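You operate a simulated robot arm through the tools that you are given. There is no shell and no other tool. Be economical: measure what you need, move in short steps, check, and stop when the job is done.

Carry out the task below with a simulated robot arm. There is one attempt and no reset: what you move stays moved.

Task
Switch the vortex switch off. Open the tube bench cupboard door, take the capsule marked "26" from the top of the white bench and leave it on the shelf in the tube bench cupboard and shut the door again. Turn the pack warmer knob to 40. Open the middle tube bench drawer, take the rack from the top of the white bench and leave it in the inside of the middle tube bench drawer and shut the drawer again. Press the sorter reset button two times. Take the green brush from the top of the near junction lid and leave it on the top of the far junction lid. Pull the pad drawer open. The order is free. Set down upright: rack.

Only the result counts: the job must be done as asked and must still hold three seconds after the hand-in. Knocking over, shifting, dropping, spilling or breaking anything else fails it. A push-on lid holds only when it is set on centred and level and pressed home; a screw cap is set on level and turned clockwise until tight.

Robot
A 7-joint arm with a two-finger parallel gripper on a trunk, on a base that drives. Base frame: it is fixed to the floor where the robot stands at the start and does not move with it; the origin is under the middle of the robot, x ahead of it, y to its left, z up; the surface under the hand at the start is at about z = 900. Readings come in mm, degrees, newtons and seconds.
With the tool pointing down near the work surface it reaches from about 300 to 720 mm from the robot's upright axis, wherever it stands. Its first joint turns from -166.0 to 166.0 degrees. Places, roughly: brush [-3000, -4250, 1000]; capsule [-6500, -6750, 750]; inside of the middle tube bench drawer [-2700, -7000, 400]; middle tube bench drawer [-2700, -6900, 500]; pack warmer knob [-6700, -7000, 900]; pad drawer [500, -1400, 800]; rack [-7000, -7000, 750]; shelf in the tube bench cupboard [-4300, -7100, 500]; sorter reset button [-4100, -3700, 1300]; top of the far junction lid [-6300, -4400, 900]; tube bench cupboard door [-4300, -6800, 500]; vortex switch [600, 100, 900]. Payload 1.57 kg.
The TCP is the grasp point between the finger pads, 30 mm short of the fingertips. In the tool frame z runs along the fingers and y along their closing line. The gripper opens to 80 mm. The fingers are 17 mm wide and 12 mm thick; the gripper's body (40 by 82 mm) begins 80 mm behind the TCP.
Orientation is told as [roll, pitch, yaw] about the base's x, y, z axes, in that order, counted from this pose: with the fingers straight down and closing along the base's y, the tool's x points along the base's -x, its y along +y and its z along -z.

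Tools
- The arm moves only by the tool arm_command. Its argument "commands" is a list of rows, each a list of 7 numbers: the shift along the base's x, y, z in units of 30 mm (1.0 is 30 mm), then the turn, a rotation vector about the base's x, y, z in units of 8 degrees (1.0 is 8 degrees), then the closure in counts, from 0 (fully open) to 255 (shut). In form: [[x, y, z, rx, ry, rz, gripper], ...]. A call has 1 to 12 rows; each row shifts and turns the commanded pose from where the row before left it. A call with a number of a shift or a turn outside -1 to 1 is refused whole. Each row takes 0.2 s and may step no farther than 50 mm and 8.6 degrees from the row before; otherwise, or with a gripper value out of range, the whole call is refused. A pose out of reach is approached as far as the arm can. The call stops where the force on the tool passes 40 N (or 10 N more than at its start, if that is more) or the arm is blocked; 0.2 s more then pass. The fingers move at their own pace (about 72 mm/s each) and stop on an object; they squeeze with about 24 N. The grip force told is the motor's: it shows also when the fingers shut on nothing. Time passes only in rows, and 0.2 s behind the last, so rows that do not move let the fingers close. It gives the time, the measured TCP pose, the force on the tool (base axes), the opening and the grip force at its end, in the units of the frame above (readings bear some noise), with the torque about the TCP (base axes, N m) and any sound that the robot's microphone picked up.
- Cameras (640 x 400 px; columns grow to the right, rows downward): "scene" is now at [5.3, 117.6, 1546.5]; the picture's right is [-0.26, -0.96, 0.00], its down [-0.57, 0.15, -0.81] and it looks along [0.78, -0.21, -0.59] (base axes); focal length 289 px, centre (320, 200). "wrist" rides on the gripper at [72, -6, -122] in the tool frame; the picture's right is [0.09, 1.00, 0.00], its down [-0.84, 0.08, -0.54] and it looks along [-0.54, 0.05, 0.84] (tool axes); focal length 238 px, centre (320, 200). There is no depth. A picture from a camera that has moved, and an enlarged one, comes with that camera's place and axes in the base frame and with its lens.
- snapshot(camera): a new picture of that camera. The clock stands still meanwhile.
- lift_body(by): slides the trunk up (or, below 0, down) by that many mm; the arm and the scene camera ride with it, the base frame stays. It gives what a move gives, with no picture.
- roll_base(legs): drives the robot by 1 to 6 legs, each [ahead, left, turn to the left] in mm, mm and degrees, along the robot's own axes; the way and the turn of a leg run together, so that a leg with both is an arc; at most 1500 mm and 180 degrees a leg. The arm and the cameras ride along, it lands a little off, and it stops where it bumps. It gives what a move gives.
- head_to(pan, tilt): turns the head with the scene camera to pan (to the left, within 86 degrees either way) and tilt (down, from -29 to 69), counted from straight ahead of the robot. It gives what a move gives.
- close_up(camera, box): a new picture of the part [left, top, right, bottom] of that camera's present view, enlarged. The clock stands still meanwhile.
- hand_in(): hands the job in; it is judged then, once.

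Work in short steps. Places have to be worked out from the pictures, the camera data and where the tool is seen: move nearer, look again, correct. Check each grasp and each placing, and mend what went wrong. You have 207 turns and 184 pictures in all, those below and enlarged ones among them. Open the gripper and draw the arm clear of the work before you hand the job in, unless the task says otherwise; then end with one line.

The tools are called by a JSON object that holds its "op" and its "data". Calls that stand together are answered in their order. arm_command: Moves the arm, as the interface text tells. Its arguments: {"type":"object","properties":{"commands":{"type":"array"}},"required":["commands"]} The other tools are called the same way: lift_body (by) slides the trunk up or down; roll_base (legs) drives the base; head_to (pan, tilt) turns the head that bears the scene camera; snapshot (camera) takes a picture; close_up (camera, box) takes an enlarged picture of a part of a camera's view; hand_in () hands the job in.

At the start:

```text
time_s: 0.0
tcp_pos: [419.8, 31.0, 1223.1]
orientation: [0.1, 0.1, 0.0]
wrist_force: [0.2, 0.4, 0.5]
ft_torque: [-0.03, 0.01, 0.02]
gripper_width: 80.2
grasp_force: 0.0
trunk travel left (down, up): [-350.0, 130.0]
robot x, y, heading: [-2.3, -1.0, -0.1]
head pan, tilt: [-15.3, 35.9]
```

scene: 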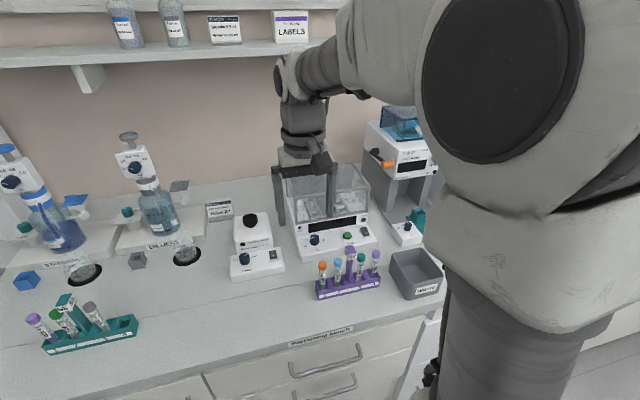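
wrist: 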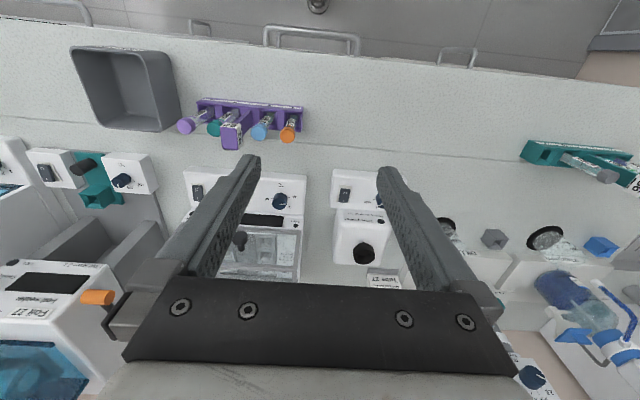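

I look closer at the bench devices to find the vortex mixer and its switch.

{"op": "close_up", "data": {"camera": "wrist", "box": [300, 150, 460, 300]}}

{"op": "close_up", "data": {"camera": "scene", "box": [210, 190, 390, 310]}}

```text
2.67 times, centred on (380, 225) of wrist
camera zoom: at [348.4, 23.3, 1345.7], right [-0.09, 1.0, 0.0], down [0.84, 0.08, 0.54], along [0.54, 0.05, -0.84], focal length 636 px, centre (160, 133)
```

zoom: 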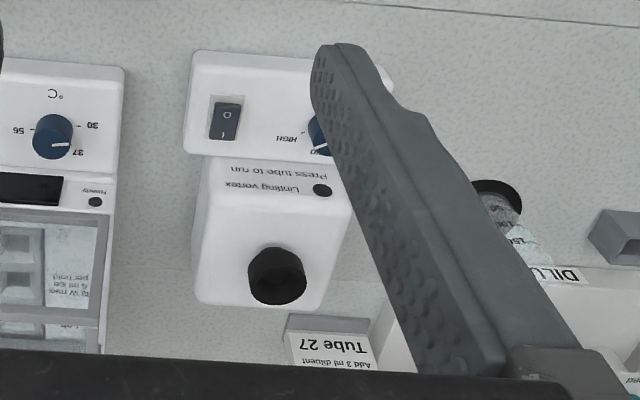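

```text
3.33 times, centred on (300, 250) of scene
camera zoom: at [5.3, 117.6, 1546.5], right [-0.26, -0.96, 0.0], down [-0.57, 0.15, -0.81], along [0.78, -0.21, -0.59], focal length 963 px, centre (387, 33)
```

zoom: 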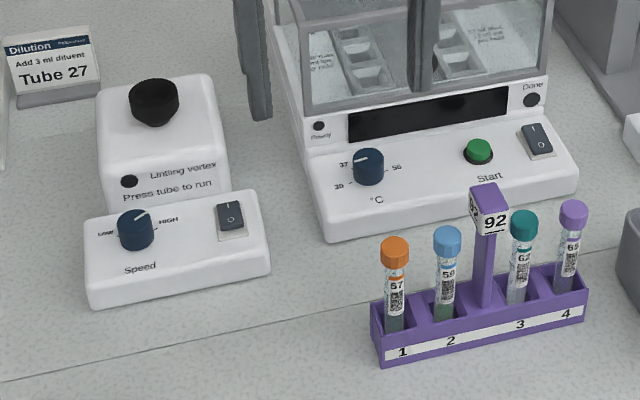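

The rocker's "O" end is the end nearest the robot; the two views put it at about [600, 98, 920]. I close the fingers and move above it.

{"op": "arm_command", "data": {"commands": [[0.82, 0.319, -0.95, 0, 0, 0, 255], [0.82, 0.319, -0.95, 0, 0, 0, 255], [0.82, 0.319, -0.95, 0, 0, 0, 255], [0.82, 0.319, -0.95, 0, 0, 0, 255], [0.82, 0.319, -0.95, 0, 0, 0, 255], [0.82, 0.319, -0.95, 0, 0, 0, 255], [0.82, 0.319, -0.95, 0, 0, 0, 255]]}}

{"op": "snapshot", "data": {"camera": "wrist"}}

{"op": "snapshot", "data": {"camera": "scene"}}

```text
time_s: 1.6
tcp_pos: [592.4, 98.5, 1022.1]
orientation: [0.0, -0.1, 0.0]
wrist_force: [-1.1, -0.5, -0.1]
ft_torque: [0.01, -0.03, 0.0]
gripper_width: 0.2
grasp_force: 21.1
trunk travel left (down, up): [-350.0, 130.0]
robot x, y, heading: [-1.4, 1.2, -0.1]
head pan, tilt: [-15.3, 35.9]
```

```text
179 pictures are left
camera wrist: at [520.6, 91.3, 1144.6], right [-0.09, 1.0, 0.0], down [0.84, 0.08, 0.54], along [0.54, 0.05, -0.84], focal length 238 px, centre (320, 200)
```

wrist: 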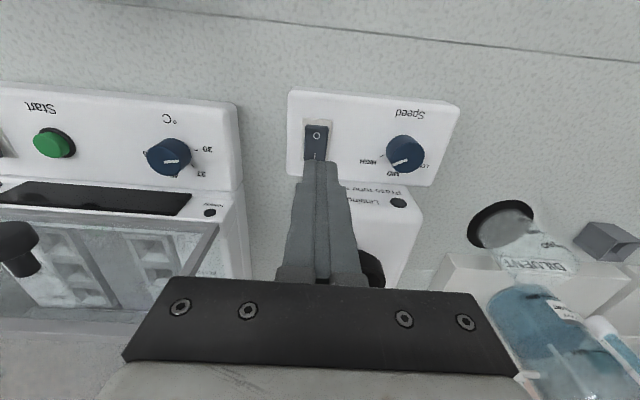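

```text
178 pictures are left
camera scene: at [5.3, 117.7, 1546.5], right [-0.26, -0.96, 0.0], down [-0.57, 0.15, -0.81], along [0.78, -0.21, -0.59], focal length 289 px, centre (320, 200)
```

scene: 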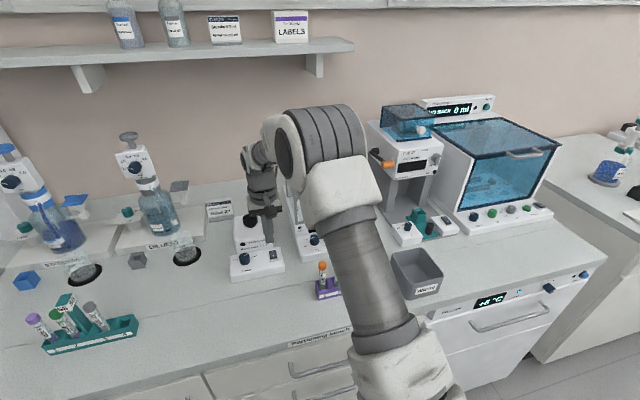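

The O end sits near [584, 95]. I shift over it and go down gently until contact.

{"op": "arm_command", "data": {"commands": [[-0.3, -0.12, -0.4, 0, 0, 0, 255], [0, 0, -0.4, 0, 0, 0, 255], [0, 0, -0.3, 0, 0, 0, 255]]}}

{"op": "close_up", "data": {"camera": "wrist", "box": [240, 60, 400, 260]}}

```text
time_s: 2.4
tcp_pos: [582.5, 94.2, 989.7]
orientation: [0.0, 0.0, 0.1]
wrist_force: [0.4, 1.2, 0.3]
ft_torque: [0.02, 0.03, -0.04]
gripper_width: 0.0
grasp_force: 21.5
trunk travel left (down, up): [-350.0, 130.0]
robot x, y, heading: [2.2, 0.2, -0.0]
head pan, tilt: [-15.3, 35.9]
```

```text
2.00 times, centred on (320, 160) of wrist
camera zoom: at [511.4, 86.6, 1112.8], right [-0.09, 1.0, 0.0], down [0.84, 0.08, 0.54], along [0.54, 0.05, -0.84], focal length 477 px, centre (320, 280)
```

zoom: 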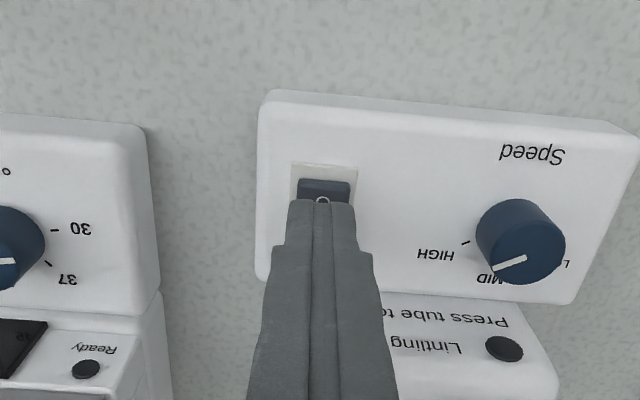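

The tip is lined up laterally; I nudge 4 mm towards the near end and press down in small steps.

{"op": "arm_command", "data": {"commands": [[-0.13, 0, -0.2, 0, 0, 0, 255], [0, 0, -0.2, 0, 0, 0, 255], [0, 0, -0.15, 0, 0, 0, 255], [0, 0, -0.15, 0, 0, 0, 255], [0, 0, -0.15, 0, 0, 0, 255], [0, 0, -0.15, 0, 0, 0, 255]]}}

{"op": "close_up", "data": {"camera": "wrist", "box": [240, 60, 400, 260]}}

```text
time_s: 3.6
tcp_pos: [578.8, 93.8, 974.1]
orientation: [0.0, -0.4, 0.0]
wrist_force: [-12.2, -1.8, 20.7]
ft_torque: [-0.04, 0.2, -0.01]
gripper_width: 0.1
grasp_force: 20.9
trunk travel left (down, up): [-350.0, 130.0]
robot x, y, heading: [0.3, 3.2, 0.0]
head pan, tilt: [-15.3, 35.9]
stopped in row 5: the force on the tool passed its limit at 44 N (the readings are from after the stop); the commanded pose is now the measured one
```

```text
2.00 times, centred on (320, 160) of wrist
camera zoom: at [506.4, 86.9, 1095.9], right [-0.09, 1.0, 0.0], down [0.83, 0.08, 0.55], along [0.55, 0.05, -0.84], focal length 477 px, centre (320, 280)
```

zoom: 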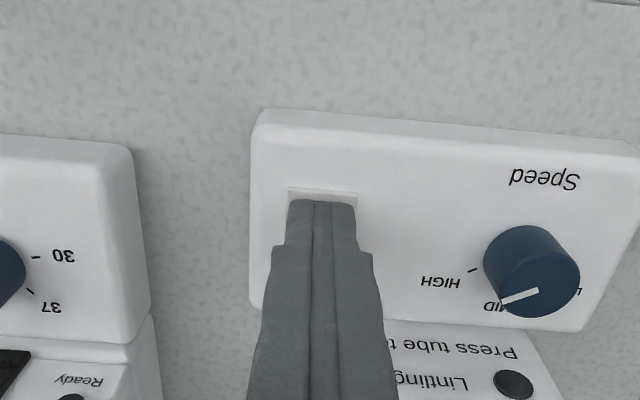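

Contact was made and no sound reported; I lift and look at the rocker state.

{"op": "arm_command", "data": {"commands": [[0, 0, 0.9, 0, 0, 0, 255], [-0.8, 0, 0.9, 0, 0, 0, 255], [-0.9, 0, 0.9, 0, 0, 0, 255], [-0.9, 0, 0.5, 0, 0, 0, 255]]}}

{"op": "close_up", "data": {"camera": "wrist", "box": [260, 120, 420, 220]}}

{"op": "close_up", "data": {"camera": "scene", "box": [220, 210, 320, 290]}}

```text
time_s: 4.6
tcp_pos: [501.5, 94.8, 1067.6]
orientation: [0.0, -0.3, 0.0]
wrist_force: [0.5, -0.1, -0.1]
ft_torque: [-0.03, 0.0, -0.02]
gripper_width: 0.0
grasp_force: 21.3
trunk travel left (down, up): [-350.0, 130.0]
robot x, y, heading: [-0.5, 3.3, 0.2]
head pan, tilt: [-15.3, 35.9]
```

```text
4.00 times, centred on (340, 170) of wrist
camera zoom: at [430.1, 87.2, 1190.2], right [-0.09, 1.0, 0.0], down [0.83, 0.08, 0.55], along [0.55, 0.05, -0.84], focal length 953 px, centre (240, 320)
```

zoom: 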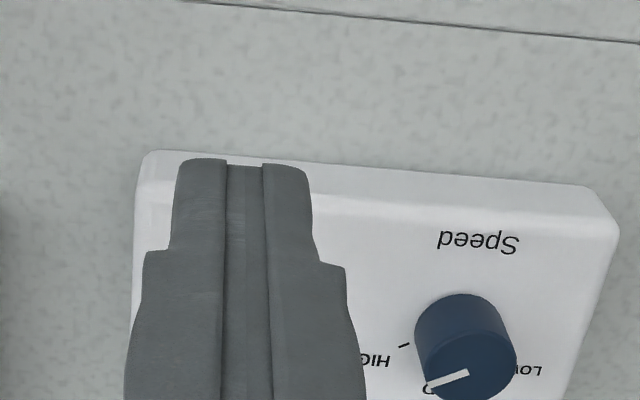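

```text
5.00 times, centred on (270, 250) of scene
camera zoom: at [5.0, 117.6, 1546.5], right [-0.26, -0.96, 0.0], down [-0.57, 0.15, -0.81], along [0.78, -0.21, -0.59], focal length 1444 px, centre (570, -50)
```

zoom: 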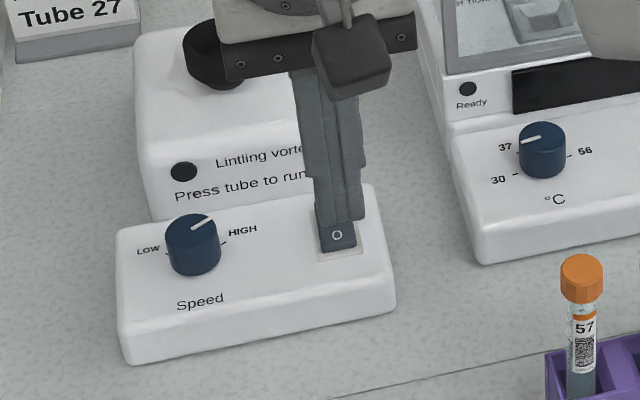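

The finger hides the rocker; I raise and shift sideways for a clear look.

{"op": "arm_command", "data": {"commands": [[-0.5, -0.9, 0.9, 0, 0, 0, 255], [-0.5, -0.9, 0.9, 0, 0, 0, 255], [-0.5, -0.9, 0.9, 0, 0, 0, 255], [-0.5, -0.9, 0.9, 0, 0, 0, 255], [-0.5, -0.9, 0.9, 0, 0, 0, 255]]}}

{"op": "close_up", "data": {"camera": "scene", "box": [220, 210, 320, 290]}}

```text
time_s: 5.8
tcp_pos: [427.6, -40.6, 1200.6]
orientation: [0.0, -0.2, 0.0]
wrist_force: [-0.2, -0.4, -0.3]
ft_torque: [0.0, 0.01, 0.01]
gripper_width: 0.0
grasp_force: 21.8
trunk travel left (down, up): [-350.0, 130.0]
robot x, y, heading: [-0.1, -4.0, 0.1]
head pan, tilt: [-15.3, 35.9]
```

```text
5.00 times, centred on (270, 250) of scene
camera zoom: at [5.0, 117.6, 1546.5], right [-0.26, -0.96, 0.0], down [-0.57, 0.15, -0.81], along [0.78, -0.21, -0.59], focal length 1444 px, centre (570, -50)
```

zoom: 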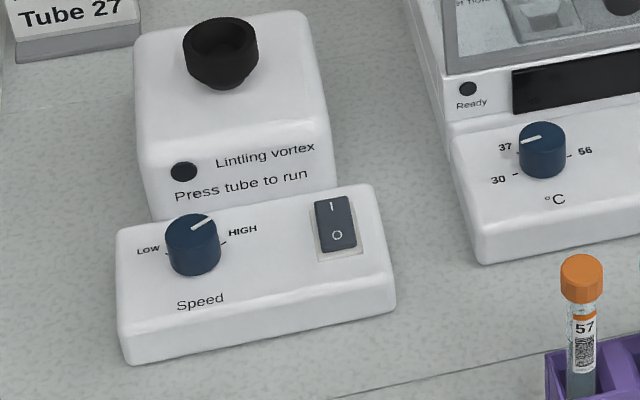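

I enlarge more, comparing to the other rocker switches, to judge the rocker's tilt.

{"op": "close_up", "data": {"camera": "scene", "box": [260, 240, 290, 266]}}

{"op": "close_up", "data": {"camera": "scene", "box": [350, 215, 430, 265]}}

```text
15.38 times, centred on (275, 253) of scene
camera zoom: at [5.0, 117.6, 1546.5], right [-0.26, -0.96, 0.0], down [-0.57, 0.15, -0.81], along [0.78, -0.21, -0.59], focal length 4444 px, centre (1012, -615)
```

zoom: 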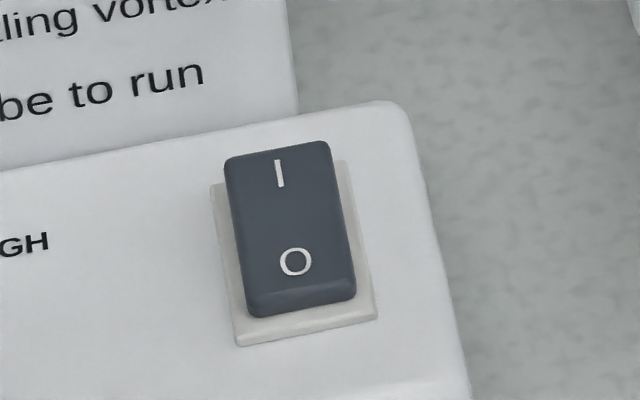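

```text
8.00 times, centred on (390, 240) of scene
camera zoom: at [5.0, 117.6, 1546.5], right [-0.26, -0.96, 0.0], down [-0.57, 0.15, -0.81], along [0.78, -0.21, -0.59], focal length 2311 px, centre (-240, -120)
```

zoom: 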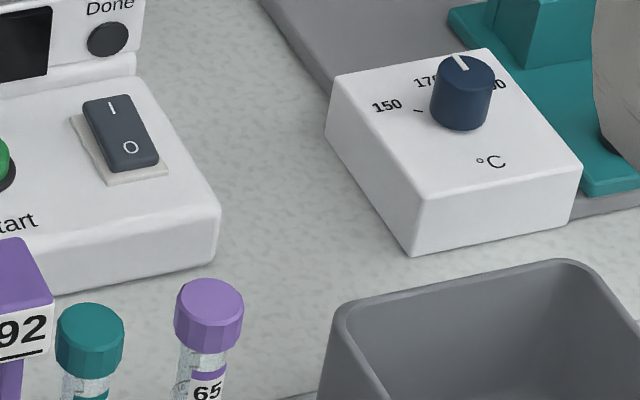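

I view the rocker with the wrist camera from a pose like the starting one to compare the rocker's shape.

{"op": "arm_command", "data": {"commands": [[-0.1, 0.8, 0.3, 0, 0, 0, 0], [-0.1, 0.8, 0.3, 0, 0, 0, 0], [0, 0.8, 0.2, 0, 0, 0, 0]]}}

{"op": "close_up", "data": {"camera": "wrist", "box": [300, 150, 460, 300]}}

{"op": "close_up", "data": {"camera": "wrist", "box": [320, 175, 380, 215]}}

```text
time_s: 6.6
tcp_pos: [421.5, 32.6, 1225.2]
orientation: [-0.1, -0.3, 0.0]
wrist_force: [0.0, -1.7, 0.1]
ft_torque: [0.02, -0.02, -0.03]
gripper_width: 79.9
grasp_force: 0.0
trunk travel left (down, up): [-350.0, 130.0]
robot x, y, heading: [-2.4, -2.1, -0.2]
head pan, tilt: [-15.3, 35.9]
```

```text
2.67 times, centred on (380, 225) of wrist
camera zoom: at [350.1, 24.1, 1347.6], right [-0.09, 1.0, 0.0], down [0.83, 0.08, 0.55], along [0.55, 0.05, -0.84], focal length 636 px, centre (160, 133)
```

zoom: 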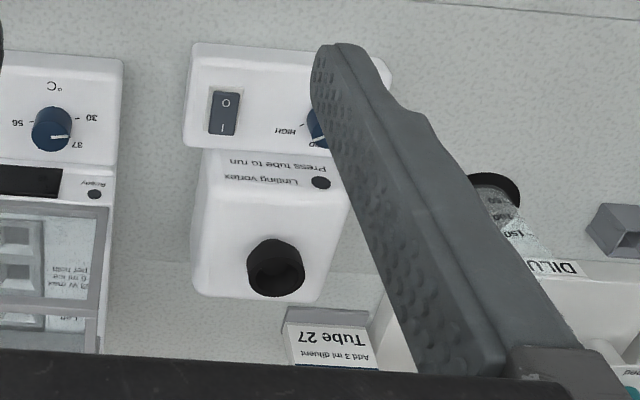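

```text
10.00 times, centred on (350, 195) of wrist
camera zoom: at [350.1, 24.1, 1347.6], right [-0.09, 1.0, 0.0], down [0.83, 0.08, 0.55], along [0.55, 0.05, -0.84], focal length 2384 px, centre (20, 250)
```

zoom: 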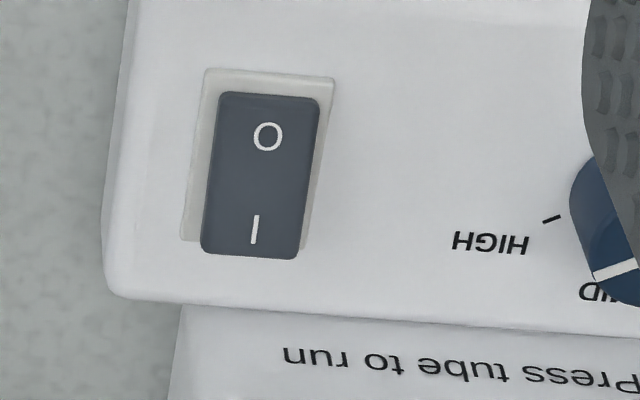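

The rocker clearly tipped to O: the vortex is off. Now I look right towards the pad drawer and the room.

{"op": "head_to", "data": {"pan": -70, "tilt": 25}}

{"op": "snapshot", "data": {"camera": "scene"}}

```text
time_s: 7.8
tcp_pos: [423.2, 29.7, 1225.5]
orientation: [-0.1, -0.4, 0.0]
wrist_force: [1.0, 0.0, 0.5]
ft_torque: [0.02, -0.02, -0.04]
gripper_width: 80.2
grasp_force: 0.0
trunk travel left (down, up): [-350.0, 130.0]
robot x, y, heading: [-2.1, -0.8, -0.1]
head pan, tilt: [-70.0, 25.0]
```

```text
168 pictures are left
camera scene: at [-47.8, 54.1, 1563.6], right [-0.94, -0.34, 0.0], down [-0.14, 0.4, -0.91], along [0.31, -0.85, -0.42], focal length 289 px, centre (320, 200)
```

scene: 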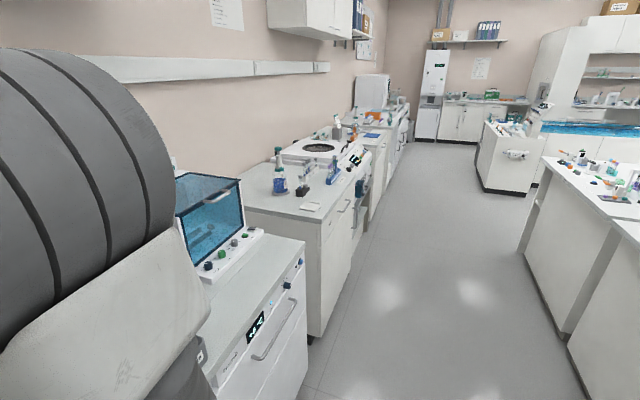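

I enlarge the second bench where the pad drawer should be.

{"op": "close_up", "data": {"camera": "scene", "box": [240, 110, 400, 250]}}

```text
2.86 times, centred on (320, 180) of scene
camera zoom: at [-47.8, 54.1, 1563.6], right [-0.94, -0.34, 0.0], down [-0.14, 0.4, -0.91], along [0.31, -0.85, -0.42], focal length 825 px, centre (320, 257)
```

zoom: 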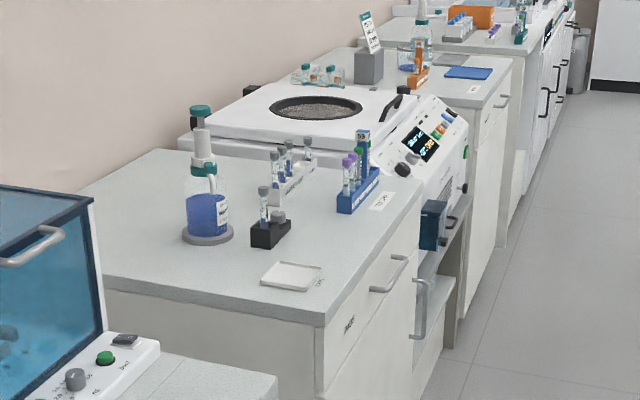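

The pad drawer's handle looks to be near [350, -1470, 800]. I back off from the bench and drive there, then look.

{"op": "roll_base", "data": {"legs": [[-450, 0, 0], [0, -1450, 0]]}}

{"op": "head_to", "data": {"pan": 0, "tilt": 45}}

{"op": "snapshot", "data": {"camera": "scene"}}

{"op": "snapshot", "data": {"camera": "wrist"}}

```text
time_s: 22.1
tcp_pos: [-11.9, -1428.1, 1226.0]
orientation: [0.0, -0.4, 1.6]
wrist_force: [-0.3, -0.1, -0.1]
ft_torque: [-0.03, 0.02, 0.01]
gripper_width: 80.1
grasp_force: 0.1
trunk travel left (down, up): [-350.0, 130.0]
robot x, y, heading: [-432.8, -1468.5, 1.6]
head pan, tilt: [-70.0, 25.0]
```

```text
time_s: 23.5
tcp_pos: [-12.7, -1426.5, 1226.1]
orientation: [0.0, -0.4, 1.7]
wrist_force: [0.9, -0.9, 0.0]
ft_torque: [-0.01, -0.02, 0.02]
gripper_width: 80.0
grasp_force: 0.2
trunk travel left (down, up): [-350.0, 130.0]
robot x, y, heading: [-436.4, -1469.0, 1.6]
head pan, tilt: [0.0, 45.0]
```

```text
166 pictures are left
camera scene: at [-434.8, -1329.4, 1533.1], right [0.03, -1.0, 0.0], down [-0.71, -0.02, -0.71], along [0.71, 0.02, -0.71], focal length 289 px, centre (320, 200)
```

scene: 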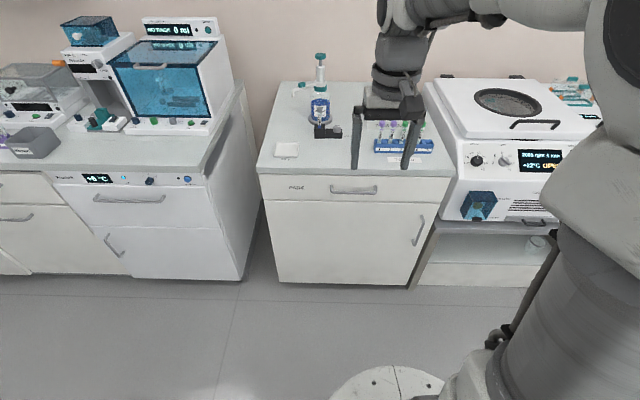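

```text
165 pictures are left
camera wrist: at [-83.6, -1436.7, 1347.5], right [-0.12, 0.99, 0.0], down [0.83, 0.1, 0.55], along [0.54, 0.06, -0.84], focal length 238 px, centre (320, 200)
```

wrist: 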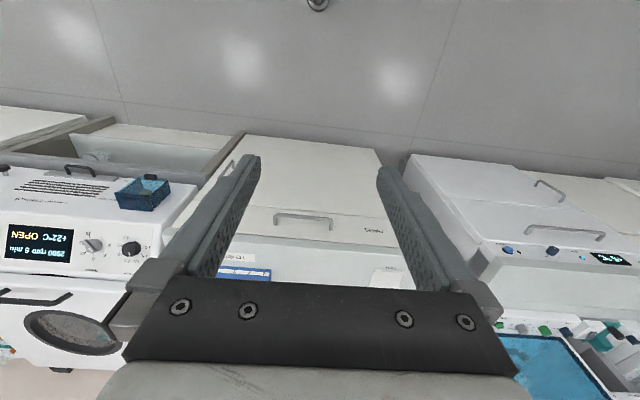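

The PADS drawer handle is a horizontal bar near [303, -1430, 850]. I turn the tool to point forward with the fingers closing vertically.

{"op": "arm_command", "data": {"commands": [[0, 0, -0.3, 0.577, -0.577, -0.577, 0], [0, 0, -0.3, 0.577, -0.577, -0.577, 0], [0, 0, -0.3, 0.577, -0.577, -0.577, 0], [0, 0, -0.3, 0.577, -0.577, -0.577, 0], [0, 0, -0.3, 0.577, -0.577, -0.577, 0], [0, 0, -0.3, 0.577, -0.577, -0.577, 0], [0, 0, -0.3, 0.577, -0.577, -0.577, 0], [0, 0, -0.3, 0.577, -0.577, -0.577, 0], [0, 0, -0.3, 0.577, -0.577, -0.577, 0], [0, 0, -0.3, 0.577, -0.577, -0.577, 0], [0, 0, -0.3, 0.577, -0.577, -0.577, 0], [0, 0, -0.3, 0.577, -0.577, -0.577, 0]]}}

{"op": "arm_command", "data": {"commands": [[0, 0, -0.3, 0.577, -0.577, -0.577, 0], [0, 0, -0.3, 0.577, -0.577, -0.577, 0], [0, 0, -0.3, 0.577, -0.577, -0.577, 0]]}}

{"op": "lift_body", "data": {"by": -200}}

{"op": "snapshot", "data": {"camera": "wrist"}}

{"op": "snapshot", "data": {"camera": "scene"}}

```text
time_s: 26.1
tcp_pos: [64.1, -1434.9, 1140.8]
orientation: [74.4, -13.5, -74.4]
wrist_force: [0.0, -0.1, 1.1]
ft_torque: [-0.02, -0.01, -0.02]
gripper_width: 79.9
grasp_force: 0.0
out of reach, approached as far as the arm can: row 9, 10, 11, 12
trunk travel left (down, up): [-350.0, 130.0]
robot x, y, heading: [-429.8, -1471.0, 1.6]
head pan, tilt: [0.0, 45.0]
```

```text
time_s: 26.9
tcp_pos: [67.5, -1435.6, 1130.1]
orientation: [74.7, -11.7, -76.0]
wrist_force: [-1.0, -0.2, 0.2]
ft_torque: [-0.03, 0.06, 0.0]
gripper_width: 79.7
grasp_force: 0.0
out of reach, approached as far as the arm can: row 1, 2, 3
trunk travel left (down, up): [-350.0, 130.0]
robot x, y, heading: [-429.5, -1466.1, 1.6]
head pan, tilt: [0.0, 45.0]
```

```text
time_s: 29.1
tcp_pos: [66.6, -1437.1, 930.3]
orientation: [74.6, -11.7, -75.7]
wrist_force: [-0.2, -0.2, -0.9]
ft_torque: [0.05, 0.01, -0.01]
gripper_width: 79.9
grasp_force: 0.0
trunk travel left (down, up): [-150.0, 330.0]
robot x, y, heading: [-431.2, -1468.7, 1.4]
head pan, tilt: [0.0, 45.0]
```

```text
164 pictures are left
camera wrist: at [-66.8, -1392.8, 941.2], right [0.19, 0.34, 0.92], down [-0.3, -0.87, 0.38], along [0.94, -0.35, -0.06], focal length 238 px, centre (320, 200)
```

wrist: 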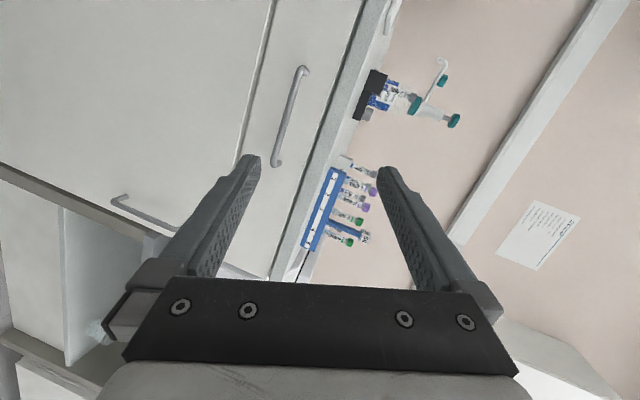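

```text
163 pictures are left
camera scene: at [-434.8, -1329.3, 1333.1], right [0.03, -1.0, 0.0], down [-0.71, -0.02, -0.71], along [0.71, 0.02, -0.71], focal length 289 px, centre (320, 200)
```

scene: 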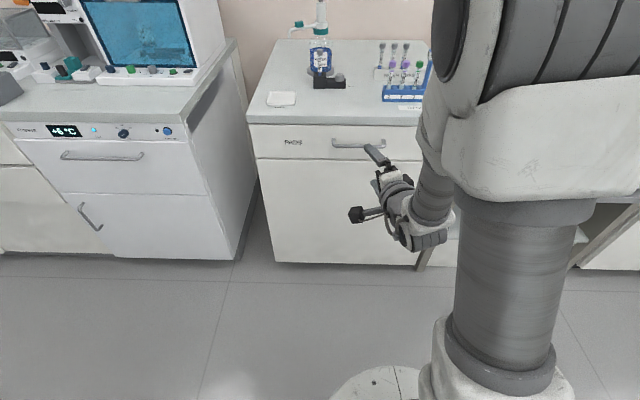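

The horizontal pose is only reachable further out; I move the commanded pose forward and see whether the orientation completes.

{"op": "arm_command", "data": {"commands": [[1, 0, 0, 0, 0, 0, 0], [1, 0, 0, 0, 0, 0, 0], [1, 0, 0, 0, 0, 0, 0], [1, 0, 0, 0, 0, 0, 0]]}}

```text
time_s: 30.1
tcp_pos: [185.8, -1438.0, 928.1]
orientation: [74.7, -11.7, -75.9]
wrist_force: [-0.7, 0.1, -0.1]
ft_torque: [-0.01, 0.0, 0.0]
gripper_width: 80.2
grasp_force: 0.2
trunk travel left (down, up): [-150.0, 330.0]
robot x, y, heading: [-431.9, -1468.6, 1.8]
head pan, tilt: [0.0, 45.0]
```

The orientation holds. I finish the rotation now that the tool is farther out.

{"op": "arm_command", "data": {"commands": [[0, 0, 0, 0.577, -0.577, -0.577, 0], [0, 0, 0, 0.577, -0.577, -0.577, 0]]}}

```text
time_s: 30.6
tcp_pos: [186.0, -1438.3, 930.3]
orientation: [77.6, -10.0, -78.7]
wrist_force: [-0.1, -0.4, -0.2]
ft_torque: [0.0, 0.05, 0.0]
gripper_width: 79.9
grasp_force: 0.1
out of reach, approached as far as the arm can: row 1, 2
trunk travel left (down, up): [-150.0, 330.0]
robot x, y, heading: [-431.0, -1472.0, 1.9]
head pan, tilt: [0.0, 45.0]
```

The handle triangulates to about [338, -1425, 818]. I go to a pre-grasp point some 80 mm before it.

{"op": "arm_command", "data": {"commands": [[0.5, 0, -0.8, 0, 0, 0, 0], [0.5, 0, -0.8, 0, 0, 0, 0], [0.5, 0, -0.8, 0, 0, 0, 0], [0.7, 0, -0.75, 0, 0, 0, 0]]}}

{"op": "snapshot", "data": {"camera": "wrist"}}

{"op": "snapshot", "data": {"camera": "scene"}}

```text
time_s: 31.6
tcp_pos: [217.6, -1430.6, 913.4]
orientation: [77.3, -9.9, -78.6]
wrist_force: [-0.6, 0.5, 0.6]
ft_torque: [0.0, -0.02, -0.02]
gripper_width: 80.0
grasp_force: 0.1
out of reach, approached as far as the arm can: row 1, 2, 3, 4
trunk travel left (down, up): [-150.0, 330.0]
robot x, y, heading: [-431.8, -1465.6, 1.5]
head pan, tilt: [0.0, 45.0]
```

```text
162 pictures are left
camera wrist: at [85.8, -1382.6, 920.4], right [0.16, 0.3, 0.94], down [-0.34, -0.88, 0.34], along [0.92, -0.38, -0.04], focal length 238 px, centre (320, 200)
```

wrist: 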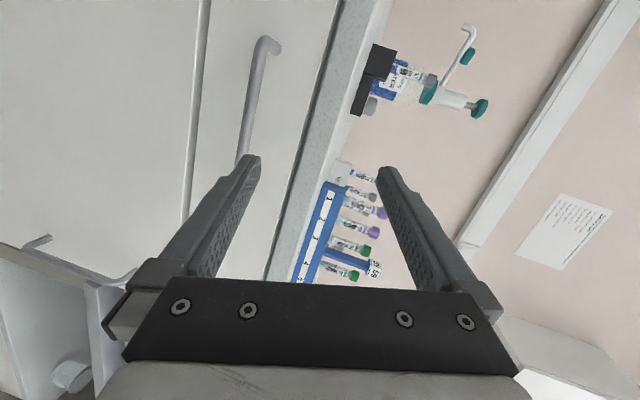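

```text
161 pictures are left
camera scene: at [-434.8, -1329.2, 1333.1], right [0.03, -1.0, 0.0], down [-0.71, -0.02, -0.71], along [0.71, 0.02, -0.71], focal length 289 px, centre (320, 200)
```

scene: 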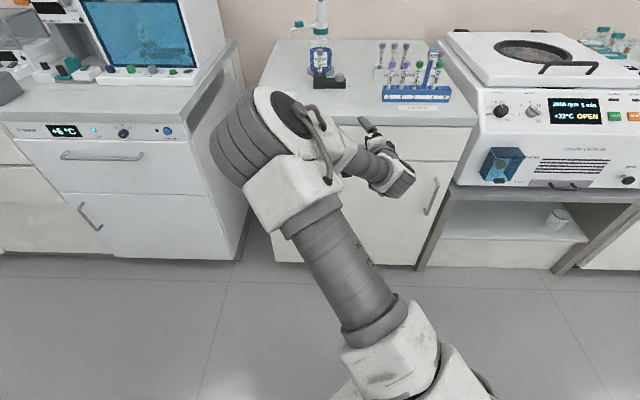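

The arm resists going lower with this orientation, so I lower the trunk and check the advance.

{"op": "lift_body", "data": {"by": -80}}

{"op": "arm_command", "data": {"commands": [[0.6, -0.1, 0, 0, 0, 0, 0], [0.6, -0.1, 0, 0, 0, 0, 0]]}}

{"op": "snapshot", "data": {"camera": "wrist"}}

```text
time_s: 32.8
tcp_pos: [217.0, -1432.0, 831.9]
orientation: [77.2, -10.0, -78.6]
wrist_force: [-0.1, 0.3, 1.0]
ft_torque: [0.01, -0.02, 0.01]
gripper_width: 80.0
grasp_force: 0.0
trunk travel left (down, up): [-70.0, 410.0]
robot x, y, heading: [-433.8, -1471.6, 1.8]
head pan, tilt: [0.0, 45.0]
```

```text
time_s: 33.4
tcp_pos: [254.0, -1437.7, 831.5]
orientation: [77.3, -9.9, -78.5]
wrist_force: [0.7, -0.3, -0.4]
ft_torque: [-0.01, 0.02, 0.0]
gripper_width: 79.9
grasp_force: 0.1
trunk travel left (down, up): [-70.0, 410.0]
robot x, y, heading: [-432.3, -1467.6, 1.6]
head pan, tilt: [0.0, 45.0]
```

```text
160 pictures are left
camera wrist: at [121.8, -1388.7, 839.6], right [0.16, 0.3, 0.94], down [-0.34, -0.88, 0.34], along [0.92, -0.38, -0.04], focal length 238 px, centre (320, 200)
```

wrist: 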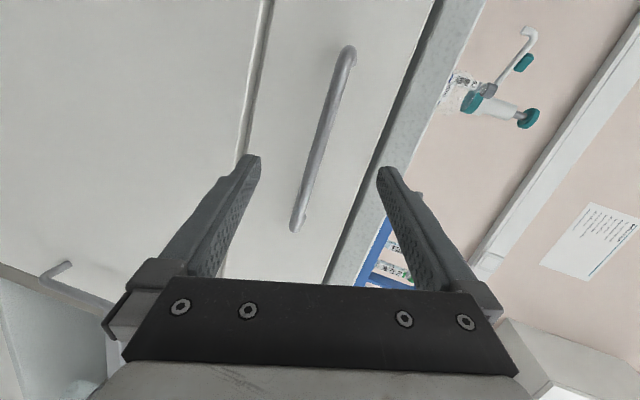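

The bar lies right between the fingers. I advance about 77 mm along the tool direction.

{"op": "arm_command", "data": {"commands": [[0.617, 0.1, -0.135, 0, 0, 0, 0], [0.617, 0.1, -0.135, 0, 0, 0, 0], [0.617, 0.1, -0.135, 0, 0, 0, 0], [0.617, 0.1, -0.135, 0, 0, 0, 0]]}}

{"op": "snapshot", "data": {"camera": "wrist"}}

```text
time_s: 34.4
tcp_pos: [320.4, -1427.3, 817.8]
orientation: [77.4, -9.9, -78.3]
wrist_force: [-20.4, 0.1, 2.9]
ft_torque: [0.04, -1.02, 0.2]
gripper_width: 79.7
grasp_force: 0.2
trunk travel left (down, up): [-70.0, 410.0]
robot x, y, heading: [-432.4, -1471.8, 1.4]
head pan, tilt: [0.0, 45.0]
stopped in row 4: the force on the tool passed its limit at 56 N (the readings are from after the stop); the commanded pose is now the measured one
```

```text
159 pictures are left
camera wrist: at [188.2, -1378.6, 825.6], right [0.16, 0.3, 0.94], down [-0.34, -0.88, 0.34], along [0.93, -0.38, -0.04], focal length 238 px, centre (320, 200)
```

wrist: 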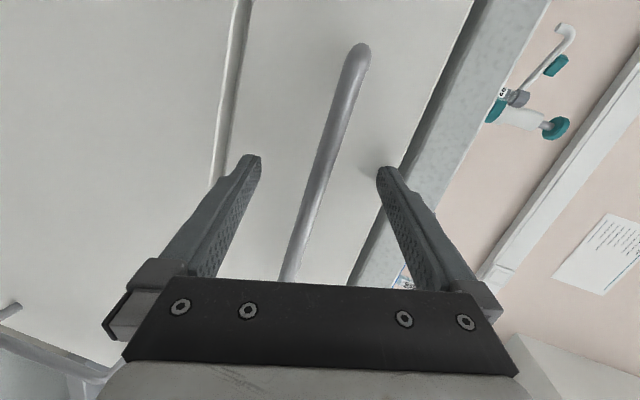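

The fingertips touch the drawer front with the bar between the pads. I back off a few millimetres and close.

{"op": "arm_command", "data": {"commands": [[-0.15, 0, 0, 0, 0, 0, 120], [0, 0, 0, 0, 0, 0, 255], [0, 0, 0, 0, 0, 0, 255], [0, 0, 0, 0, 0, 0, 255]]}}

```text
time_s: 35.4
tcp_pos: [317.6, -1426.7, 816.5]
orientation: [77.4, -9.9, -78.5]
wrist_force: [1.3, 0.5, 1.0]
ft_torque: [0.51, -0.05, -0.08]
gripper_width: 15.6
grasp_force: 31.1
trunk travel left (down, up): [-70.0, 410.0]
robot x, y, heading: [-428.3, -1470.4, 1.8]
head pan, tilt: [0.0, 45.0]
```

The bar is gripped (15.6 mm). I pull straight back.

{"op": "arm_command", "data": {"commands": [[-0.6, 0, 0, 0, 0, 0, 255], [-0.7, 0, 0, 0, 0, 0, 255], [-0.8, 0, 0, 0, 0, 0, 255], [-0.8, 0, 0, 0, 0, 0, 255], [-0.8, 0, 0, 0, 0, 0, 255], [-0.8, 0, 0, 0, 0, 0, 255]]}}

{"op": "snapshot", "data": {"camera": "scene"}}

```text
time_s: 36.3
tcp_pos: [258.9, -1425.7, 816.8]
orientation: [75.5, -10.1, -78.9]
wrist_force: [-1.6, -0.8, -13.6]
ft_torque: [0.39, 0.11, -0.52]
gripper_width: 15.5
grasp_force: 30.9
out of reach, approached as far as the arm can: row 2, 3, 4
trunk travel left (down, up): [-70.0, 410.0]
robot x, y, heading: [-434.7, -1471.5, 1.7]
head pan, tilt: [0.0, 45.0]
stopped in row 4: the force on the tool passed its limit at 45 N (the readings are from after the stop); the commanded pose is now the measured one
```

```text
158 pictures are left
camera scene: at [-433.8, -1329.7, 1253.2], right [0.03, -1.0, 0.0], down [-0.71, -0.02, -0.71], along [0.71, 0.02, -0.71], focal length 289 px, centre (320, 200)
```

scene: 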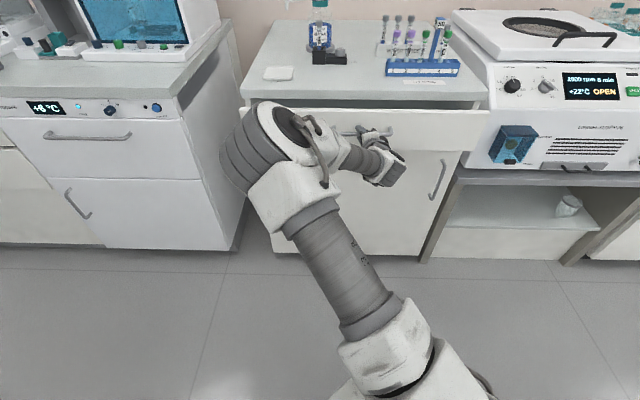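

The drawer slides; the arm can't fold further in this pose, so I pull by driving the base back.

{"op": "roll_base", "data": {"legs": [[-180, 0, 0]]}}

{"op": "snapshot", "data": {"camera": "scene"}}

```text
time_s: 38.1
tcp_pos: [82.9, -1425.9, 816.6]
orientation: [75.7, -9.9, -78.5]
wrist_force: [-0.3, 9.0, -27.8]
ft_torque: [0.6, 0.2, -0.21]
gripper_width: 15.6
grasp_force: 30.9
trunk travel left (down, up): [-70.0, 410.0]
robot x, y, heading: [-607.4, -1477.2, 1.8]
head pan, tilt: [0.0, 45.0]
```

```text
157 pictures are left
camera scene: at [-611.5, -1333.7, 1252.9], right [0.03, -1.0, 0.0], down [-0.71, -0.02, -0.71], along [0.71, 0.02, -0.71], focal length 289 px, centre (320, 200)
```

scene: 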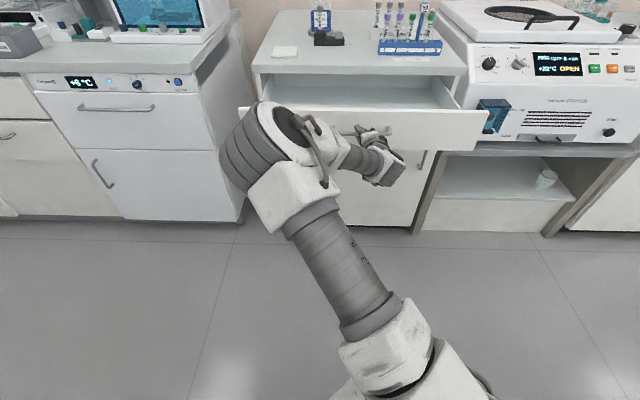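

Open about 235 mm; I pull a little more to find whether it reaches its stop.

{"op": "roll_base", "data": {"legs": [[-60, 0, 0]]}}

{"op": "snapshot", "data": {"camera": "scene"}}

```text
time_s: 39.3
tcp_pos: [27.7, -1426.5, 816.5]
orientation: [75.5, -9.6, -78.4]
wrist_force: [-0.6, 0.3, 1.0]
ft_torque: [0.66, 0.0, -0.1]
gripper_width: 15.5
grasp_force: 31.5
trunk travel left (down, up): [-70.0, 410.0]
robot x, y, heading: [-662.7, -1478.7, 1.6]
head pan, tilt: [0.0, 45.0]
stopped in leg 1: the robot was blocked; the commanded pose is now the measured one
```

```text
156 pictures are left
camera scene: at [-665.7, -1335.8, 1253.1], right [0.03, -1.0, 0.0], down [-0.71, -0.02, -0.71], along [0.71, 0.02, -0.71], focal length 289 px, centre (320, 200)
```

scene: 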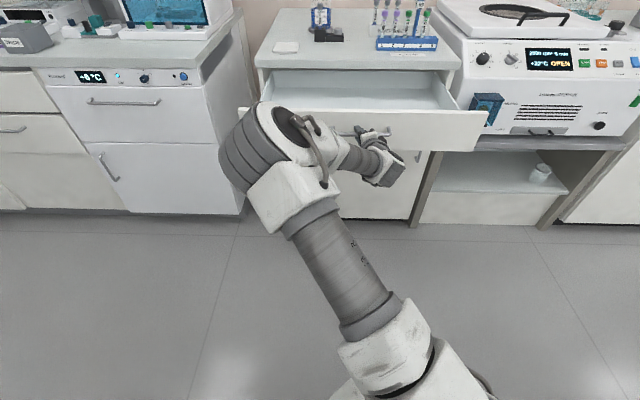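

The drawer reached its stop, fully open. I open the fingers and back off.

{"op": "arm_command", "data": {"commands": [[0, 0, 0, 0, 0, 0, 0], [0, 0, 0, 0, 0, 0, 0], [0, 0, 0, 0, 0, 0, 0]]}}

{"op": "roll_base", "data": {"legs": [[-200, 0, 0]]}}

{"op": "snapshot", "data": {"camera": "wrist"}}

```text
time_s: 40.1
tcp_pos: [26.9, -1425.9, 815.3]
orientation: [75.4, -9.9, -78.3]
wrist_force: [-1.0, 0.5, 0.3]
ft_torque: [-0.01, 0.03, -0.02]
gripper_width: 79.9
grasp_force: 0.0
trunk travel left (down, up): [-70.0, 410.0]
robot x, y, heading: [-664.7, -1479.0, 1.6]
head pan, tilt: [0.0, 45.0]
```

```text
time_s: 40.8
tcp_pos: [26.8, -1425.6, 815.2]
orientation: [75.5, -9.8, -78.3]
wrist_force: [0.6, -0.1, -0.1]
ft_torque: [0.0, 0.0, 0.01]
gripper_width: 80.0
grasp_force: 0.1
trunk travel left (down, up): [-70.0, 410.0]
robot x, y, heading: [-665.4, -1473.2, 1.4]
head pan, tilt: [0.0, 45.0]
stopped in leg 1: the robot was blocked; the commanded pose is now the measured one
```

```text
155 pictures are left
camera wrist: at [-104.3, -1377.5, 828.2], right [0.19, 0.3, 0.93], down [-0.34, -0.87, 0.35], along [0.92, -0.38, -0.07], focal length 238 px, centre (320, 200)
```

wrist: 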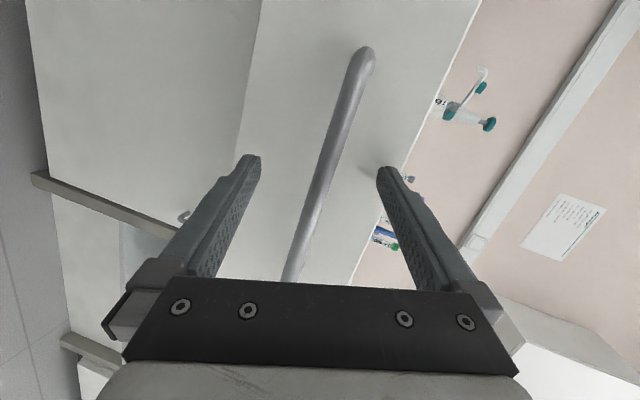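

The base itself is blocked by something behind it (the island bench), so the drawer may not be at its stop. I free the fingers with the arm first.

{"op": "lift_body", "data": {"by": -15}}

{"op": "arm_command", "data": {"commands": [[-0.6, 0, 0.25, 0, 0, 0, 0], [-0.6, 0, 0.25, 0, 0, 0, 0], [-0.6, 0, 0.25, 0, 0, 0, 0], [-0.6, 0, 0.25, 0, 0, 0, 0], [-0.6, 0, 0.3, 0, 0, 0, 0], [-0.6, 0, 0.3, 0, 0, 0, 0]]}}

{"op": "snapshot", "data": {"camera": "wrist"}}

{"op": "head_to", "data": {"pan": 80, "tilt": 35}}

{"op": "snapshot", "data": {"camera": "scene"}}

```text
time_s: 41.4
tcp_pos: [27.3, -1427.0, 801.9]
orientation: [75.5, -10.0, -78.4]
wrist_force: [-0.5, -0.1, -0.2]
ft_torque: [0.02, 0.01, 0.03]
gripper_width: 80.1
grasp_force: 0.2
trunk travel left (down, up): [-55.0, 425.0]
robot x, y, heading: [-664.9, -1478.2, 1.7]
head pan, tilt: [0.0, 45.0]
```

```text
time_s: 42.8
tcp_pos: [-81.7, -1426.7, 850.3]
orientation: [75.5, -9.9, -78.3]
wrist_force: [-0.2, 1.2, -0.9]
ft_torque: [-0.01, 0.01, -0.02]
gripper_width: 80.0
grasp_force: 0.0
trunk travel left (down, up): [-55.0, 425.0]
robot x, y, heading: [-660.9, -1478.8, 1.8]
head pan, tilt: [0.0, 45.0]
```

```text
154 pictures are left
camera wrist: at [-212.9, -1376.7, 861.4], right [0.19, 0.3, 0.93], down [-0.34, -0.87, 0.35], along [0.92, -0.38, -0.07], focal length 238 px, centre (320, 200)
```

wrist: 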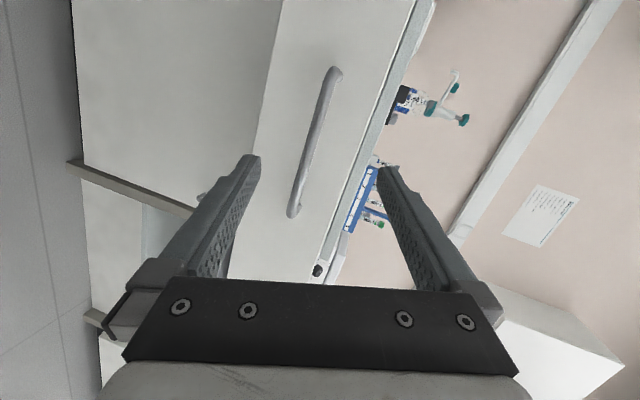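

```text
time_s: 44.3
tcp_pos: [-81.4, -1424.7, 849.8]
orientation: [75.5, -9.9, -78.4]
wrist_force: [-0.1, -0.4, -0.8]
ft_torque: [0.0, -0.01, 0.01]
gripper_width: 80.0
grasp_force: 0.1
trunk travel left (down, up): [-55.0, 425.0]
robot x, y, heading: [-659.2, -1475.0, 1.4]
head pan, tilt: [80.0, 35.0]
```

```text
153 pictures are left
camera scene: at [-733.9, -1250.9, 1252.8], right [0.99, -0.15, 0.0], down [-0.08, -0.57, -0.82], along [0.12, 0.81, -0.57], focal length 289 px, centre (320, 200)
```

scene: 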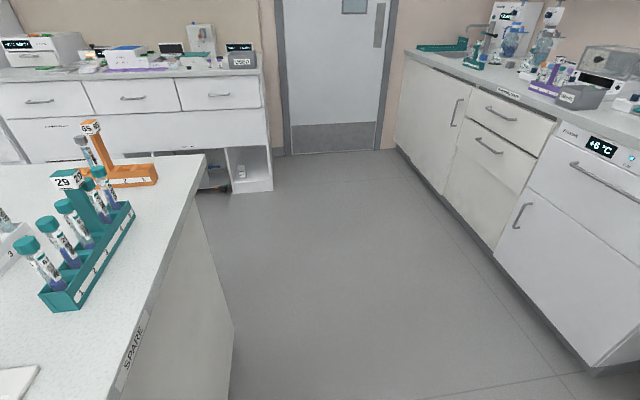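

I'm clear of the handle. I raise the trunk, and swing the tool back to pointing down to check the drawer.

{"op": "lift_body", "data": {"by": 295}}

{"op": "arm_command", "data": {"commands": [[0, 0, 0.1, -0.577, 0.577, 0.577, 0], [0, 0, 0.1, -0.577, 0.577, 0.577, 0], [0, 0, 0.1, -0.577, 0.577, 0.577, 0], [0, 0, 0.1, -0.577, 0.577, 0.577, 0], [0, 0, 0.1, -0.577, 0.577, 0.577, 0], [0, 0, 0.1, -0.577, 0.577, 0.577, 0], [0, 0, 0.1, -0.577, 0.577, 0.577, 0], [0, 0, 0.1, -0.577, 0.577, 0.577, 0], [0, 0, 0.1, -0.577, 0.577, 0.577, 0], [0, 0, 0.1, -0.577, 0.577, 0.577, 0], [0, 0, 0.1, -0.577, 0.577, 0.577, 0]]}}

{"op": "head_to", "data": {"pan": 0, "tilt": 35}}

{"op": "snapshot", "data": {"camera": "scene"}}

```text
time_s: 47.3
tcp_pos: [-80.4, -1426.7, 1143.9]
orientation: [75.5, -9.9, -78.3]
wrist_force: [-0.3, -0.1, -0.2]
ft_torque: [-0.02, 0.01, 0.02]
gripper_width: 79.9
grasp_force: 0.1
trunk travel left (down, up): [-350.0, 130.0]
robot x, y, heading: [-662.1, -1476.6, 1.5]
head pan, tilt: [80.0, 35.0]
```

```text
time_s: 49.7
tcp_pos: [-81.7, -1425.5, 1177.3]
orientation: [5.4, -7.4, -8.1]
wrist_force: [-0.4, -0.1, 0.4]
ft_torque: [0.06, 0.0, -0.03]
gripper_width: 80.2
grasp_force: 0.1
trunk travel left (down, up): [-350.0, 130.0]
robot x, y, heading: [-661.4, -1473.3, 1.5]
head pan, tilt: [80.0, 35.0]
```

```text
time_s: 51.2
tcp_pos: [-82.3, -1425.5, 1178.3]
orientation: [5.5, -7.4, -8.0]
wrist_force: [0.1, 0.3, -0.4]
ft_torque: [-0.03, -0.06, -0.02]
gripper_width: 80.1
grasp_force: 0.1
trunk travel left (down, up): [-350.0, 130.0]
robot x, y, heading: [-665.1, -1474.3, 1.6]
head pan, tilt: [0.0, 35.0]
```

```text
152 pictures are left
camera scene: at [-658.8, -1335.5, 1547.9], right [0.03, -1.0, 0.0], down [-0.57, -0.02, -0.82], along [0.82, 0.02, -0.57], focal length 289 px, centre (320, 200)
```

scene: 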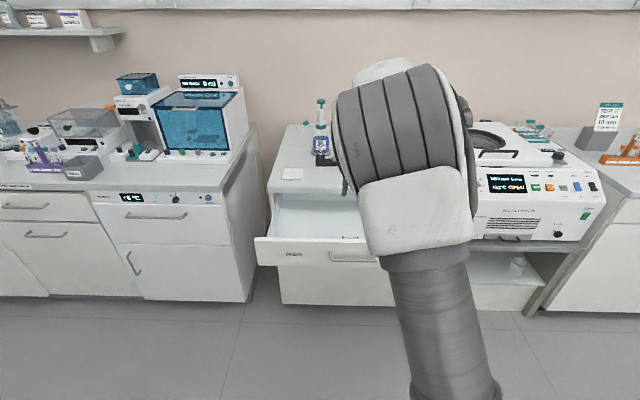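

No residual force remained at the end, so the drawer might still travel. I straighten the tool, drive forward a little and look at the inside of the drawer front with the wrist camera.

{"op": "arm_command", "data": {"commands": [[0, 0, 0, -0.35, 0.46, 0.5, 255], [0, 0, 0, -0.35, 0.46, 0.5, 255], [0, 0, 0, 0, 0, 0, 255]]}}

{"op": "roll_base", "data": {"legs": [[150, 0, 0]]}}

{"op": "snapshot", "data": {"camera": "wrist"}}

```text
time_s: 52.0
tcp_pos: [-81.5, -1425.0, 1177.9]
orientation: [-0.7, -0.3, 0.4]
wrist_force: [-0.4, 0.2, 0.7]
ft_torque: [-0.01, 0.03, 0.0]
gripper_width: 0.1
grasp_force: 18.3
trunk travel left (down, up): [-350.0, 130.0]
robot x, y, heading: [-663.0, -1475.5, 1.6]
head pan, tilt: [0.0, 35.0]
```

```text
time_s: 53.6
tcp_pos: [63.8, -1422.5, 1177.8]
orientation: [-0.6, -0.4, 0.4]
wrist_force: [0.1, 0.6, 0.2]
ft_torque: [0.04, -0.05, -0.01]
gripper_width: 0.0
grasp_force: 21.7
trunk travel left (down, up): [-350.0, 130.0]
robot x, y, heading: [-516.7, -1471.3, 1.6]
head pan, tilt: [0.0, 35.0]
```

```text
151 pictures are left
camera wrist: at [-6.3, -1427.6, 1299.7], right [-0.1, 0.99, -0.01], down [0.83, 0.09, 0.55], along [0.55, 0.04, -0.84], focal length 238 px, centre (320, 200)
```

wrist: 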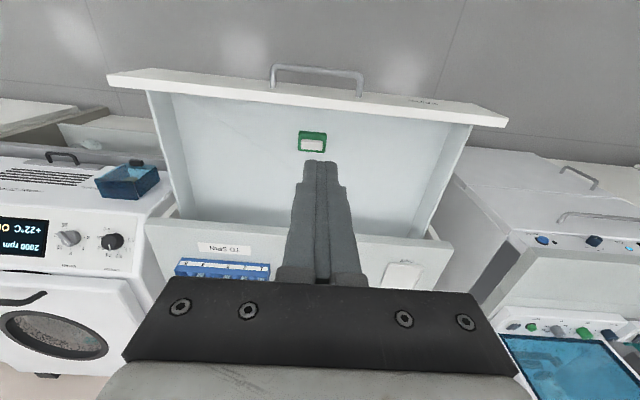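

Inside lies one small green item well behind the front panel, whose inner face is near x = 70. I lower the closed fingers just behind the panel.

{"op": "arm_command", "data": {"commands": [[0.6, -0.3, -0.9, 0, 0, 0, 255], [0.6, -0.3, -0.9, 0, 0, 0, 255], [0, 0, -0.9, 0, 0, 0, 255], [0, 0, -0.9, 0, 0, 0, 255], [0, 0, -0.9, 0, 0, 0, 255], [0, 0, -0.9, 0, 0, 0, 255], [0, 0, -0.9, 0, 0, 0, 255], [0, 0, -0.9, 0, 0, 0, 255], [0, 0, -0.9, 0, 0, 0, 255]]}}

{"op": "snapshot", "data": {"camera": "wrist"}}

```text
time_s: 55.6
tcp_pos: [100.9, -1439.8, 935.5]
orientation: [-0.6, -0.4, 0.4]
wrist_force: [-0.1, 0.4, 0.1]
ft_torque: [-0.04, 0.01, -0.01]
gripper_width: 0.0
grasp_force: 21.0
trunk travel left (down, up): [-350.0, 130.0]
robot x, y, heading: [-517.0, -1471.2, 1.4]
head pan, tilt: [0.0, 35.0]
```

```text
150 pictures are left
camera wrist: at [29.0, -1446.1, 1058.2], right [-0.1, 1.0, -0.01], down [0.83, 0.09, 0.55], along [0.55, 0.04, -0.84], focal length 238 px, centre (320, 200)
```

wrist: 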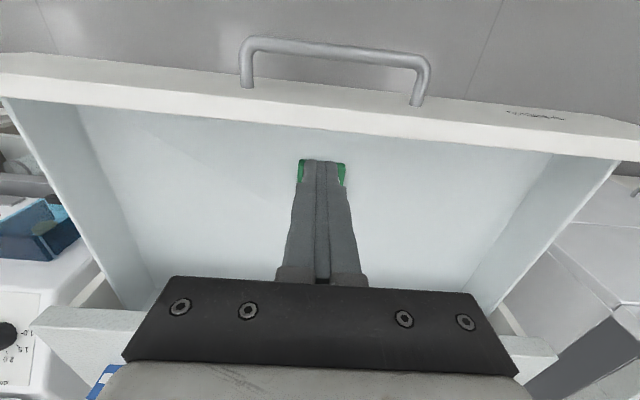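

The fingers are behind the panel. I go 70 mm lower and pull back gently.

{"op": "arm_command", "data": {"commands": [[0, 0, -0.8, 0, 0, 0, 255], [0, 0, -0.8, 0, 0, 0, 255], [0, 0, -0.7, 0, 0, 0, 255], [-0.4, 0, 0, 0, 0, 0, 255], [-0.4, 0, 0, 0, 0, 0, 255], [-0.4, 0, 0, 0, 0, 0, 255], [-0.4, 0, 0, 0, 0, 0, 255], [-0.4, 0, 0, 0, 0, 0, 255], [-0.4, 0, 0, 0, 0, 0, 255]]}}

{"op": "snapshot", "data": {"camera": "wrist"}}

```text
time_s: 57.4
tcp_pos: [54.3, -1440.4, 868.5]
orientation: [-0.6, -2.1, 0.3]
wrist_force: [8.4, 0.3, -2.5]
ft_torque: [-0.03, -0.06, -0.03]
gripper_width: 0.1
grasp_force: 21.5
trunk travel left (down, up): [-350.0, 130.0]
robot x, y, heading: [-514.0, -1473.6, 1.6]
head pan, tilt: [0.0, 35.0]
stopped in row 8: the force on the tool passed its limit at 50 N (the readings are from after the stop); the commanded pose is now the measured one
```

```text
149 pictures are left
camera wrist: at [-19.5, -1446.5, 989.2], right [-0.1, 1.0, -0.01], down [0.82, 0.09, 0.57], along [0.57, 0.04, -0.82], focal length 238 px, centre (320, 200)
```

wrist: 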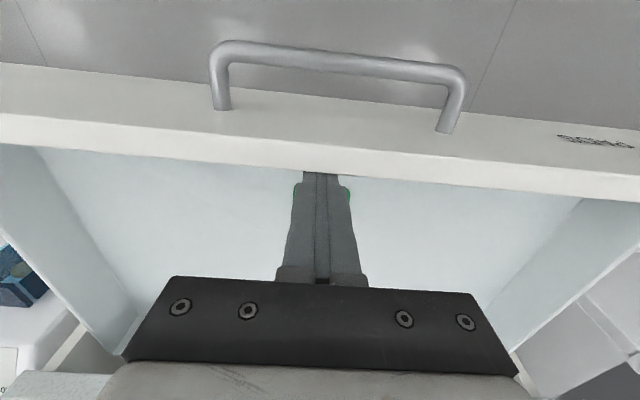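

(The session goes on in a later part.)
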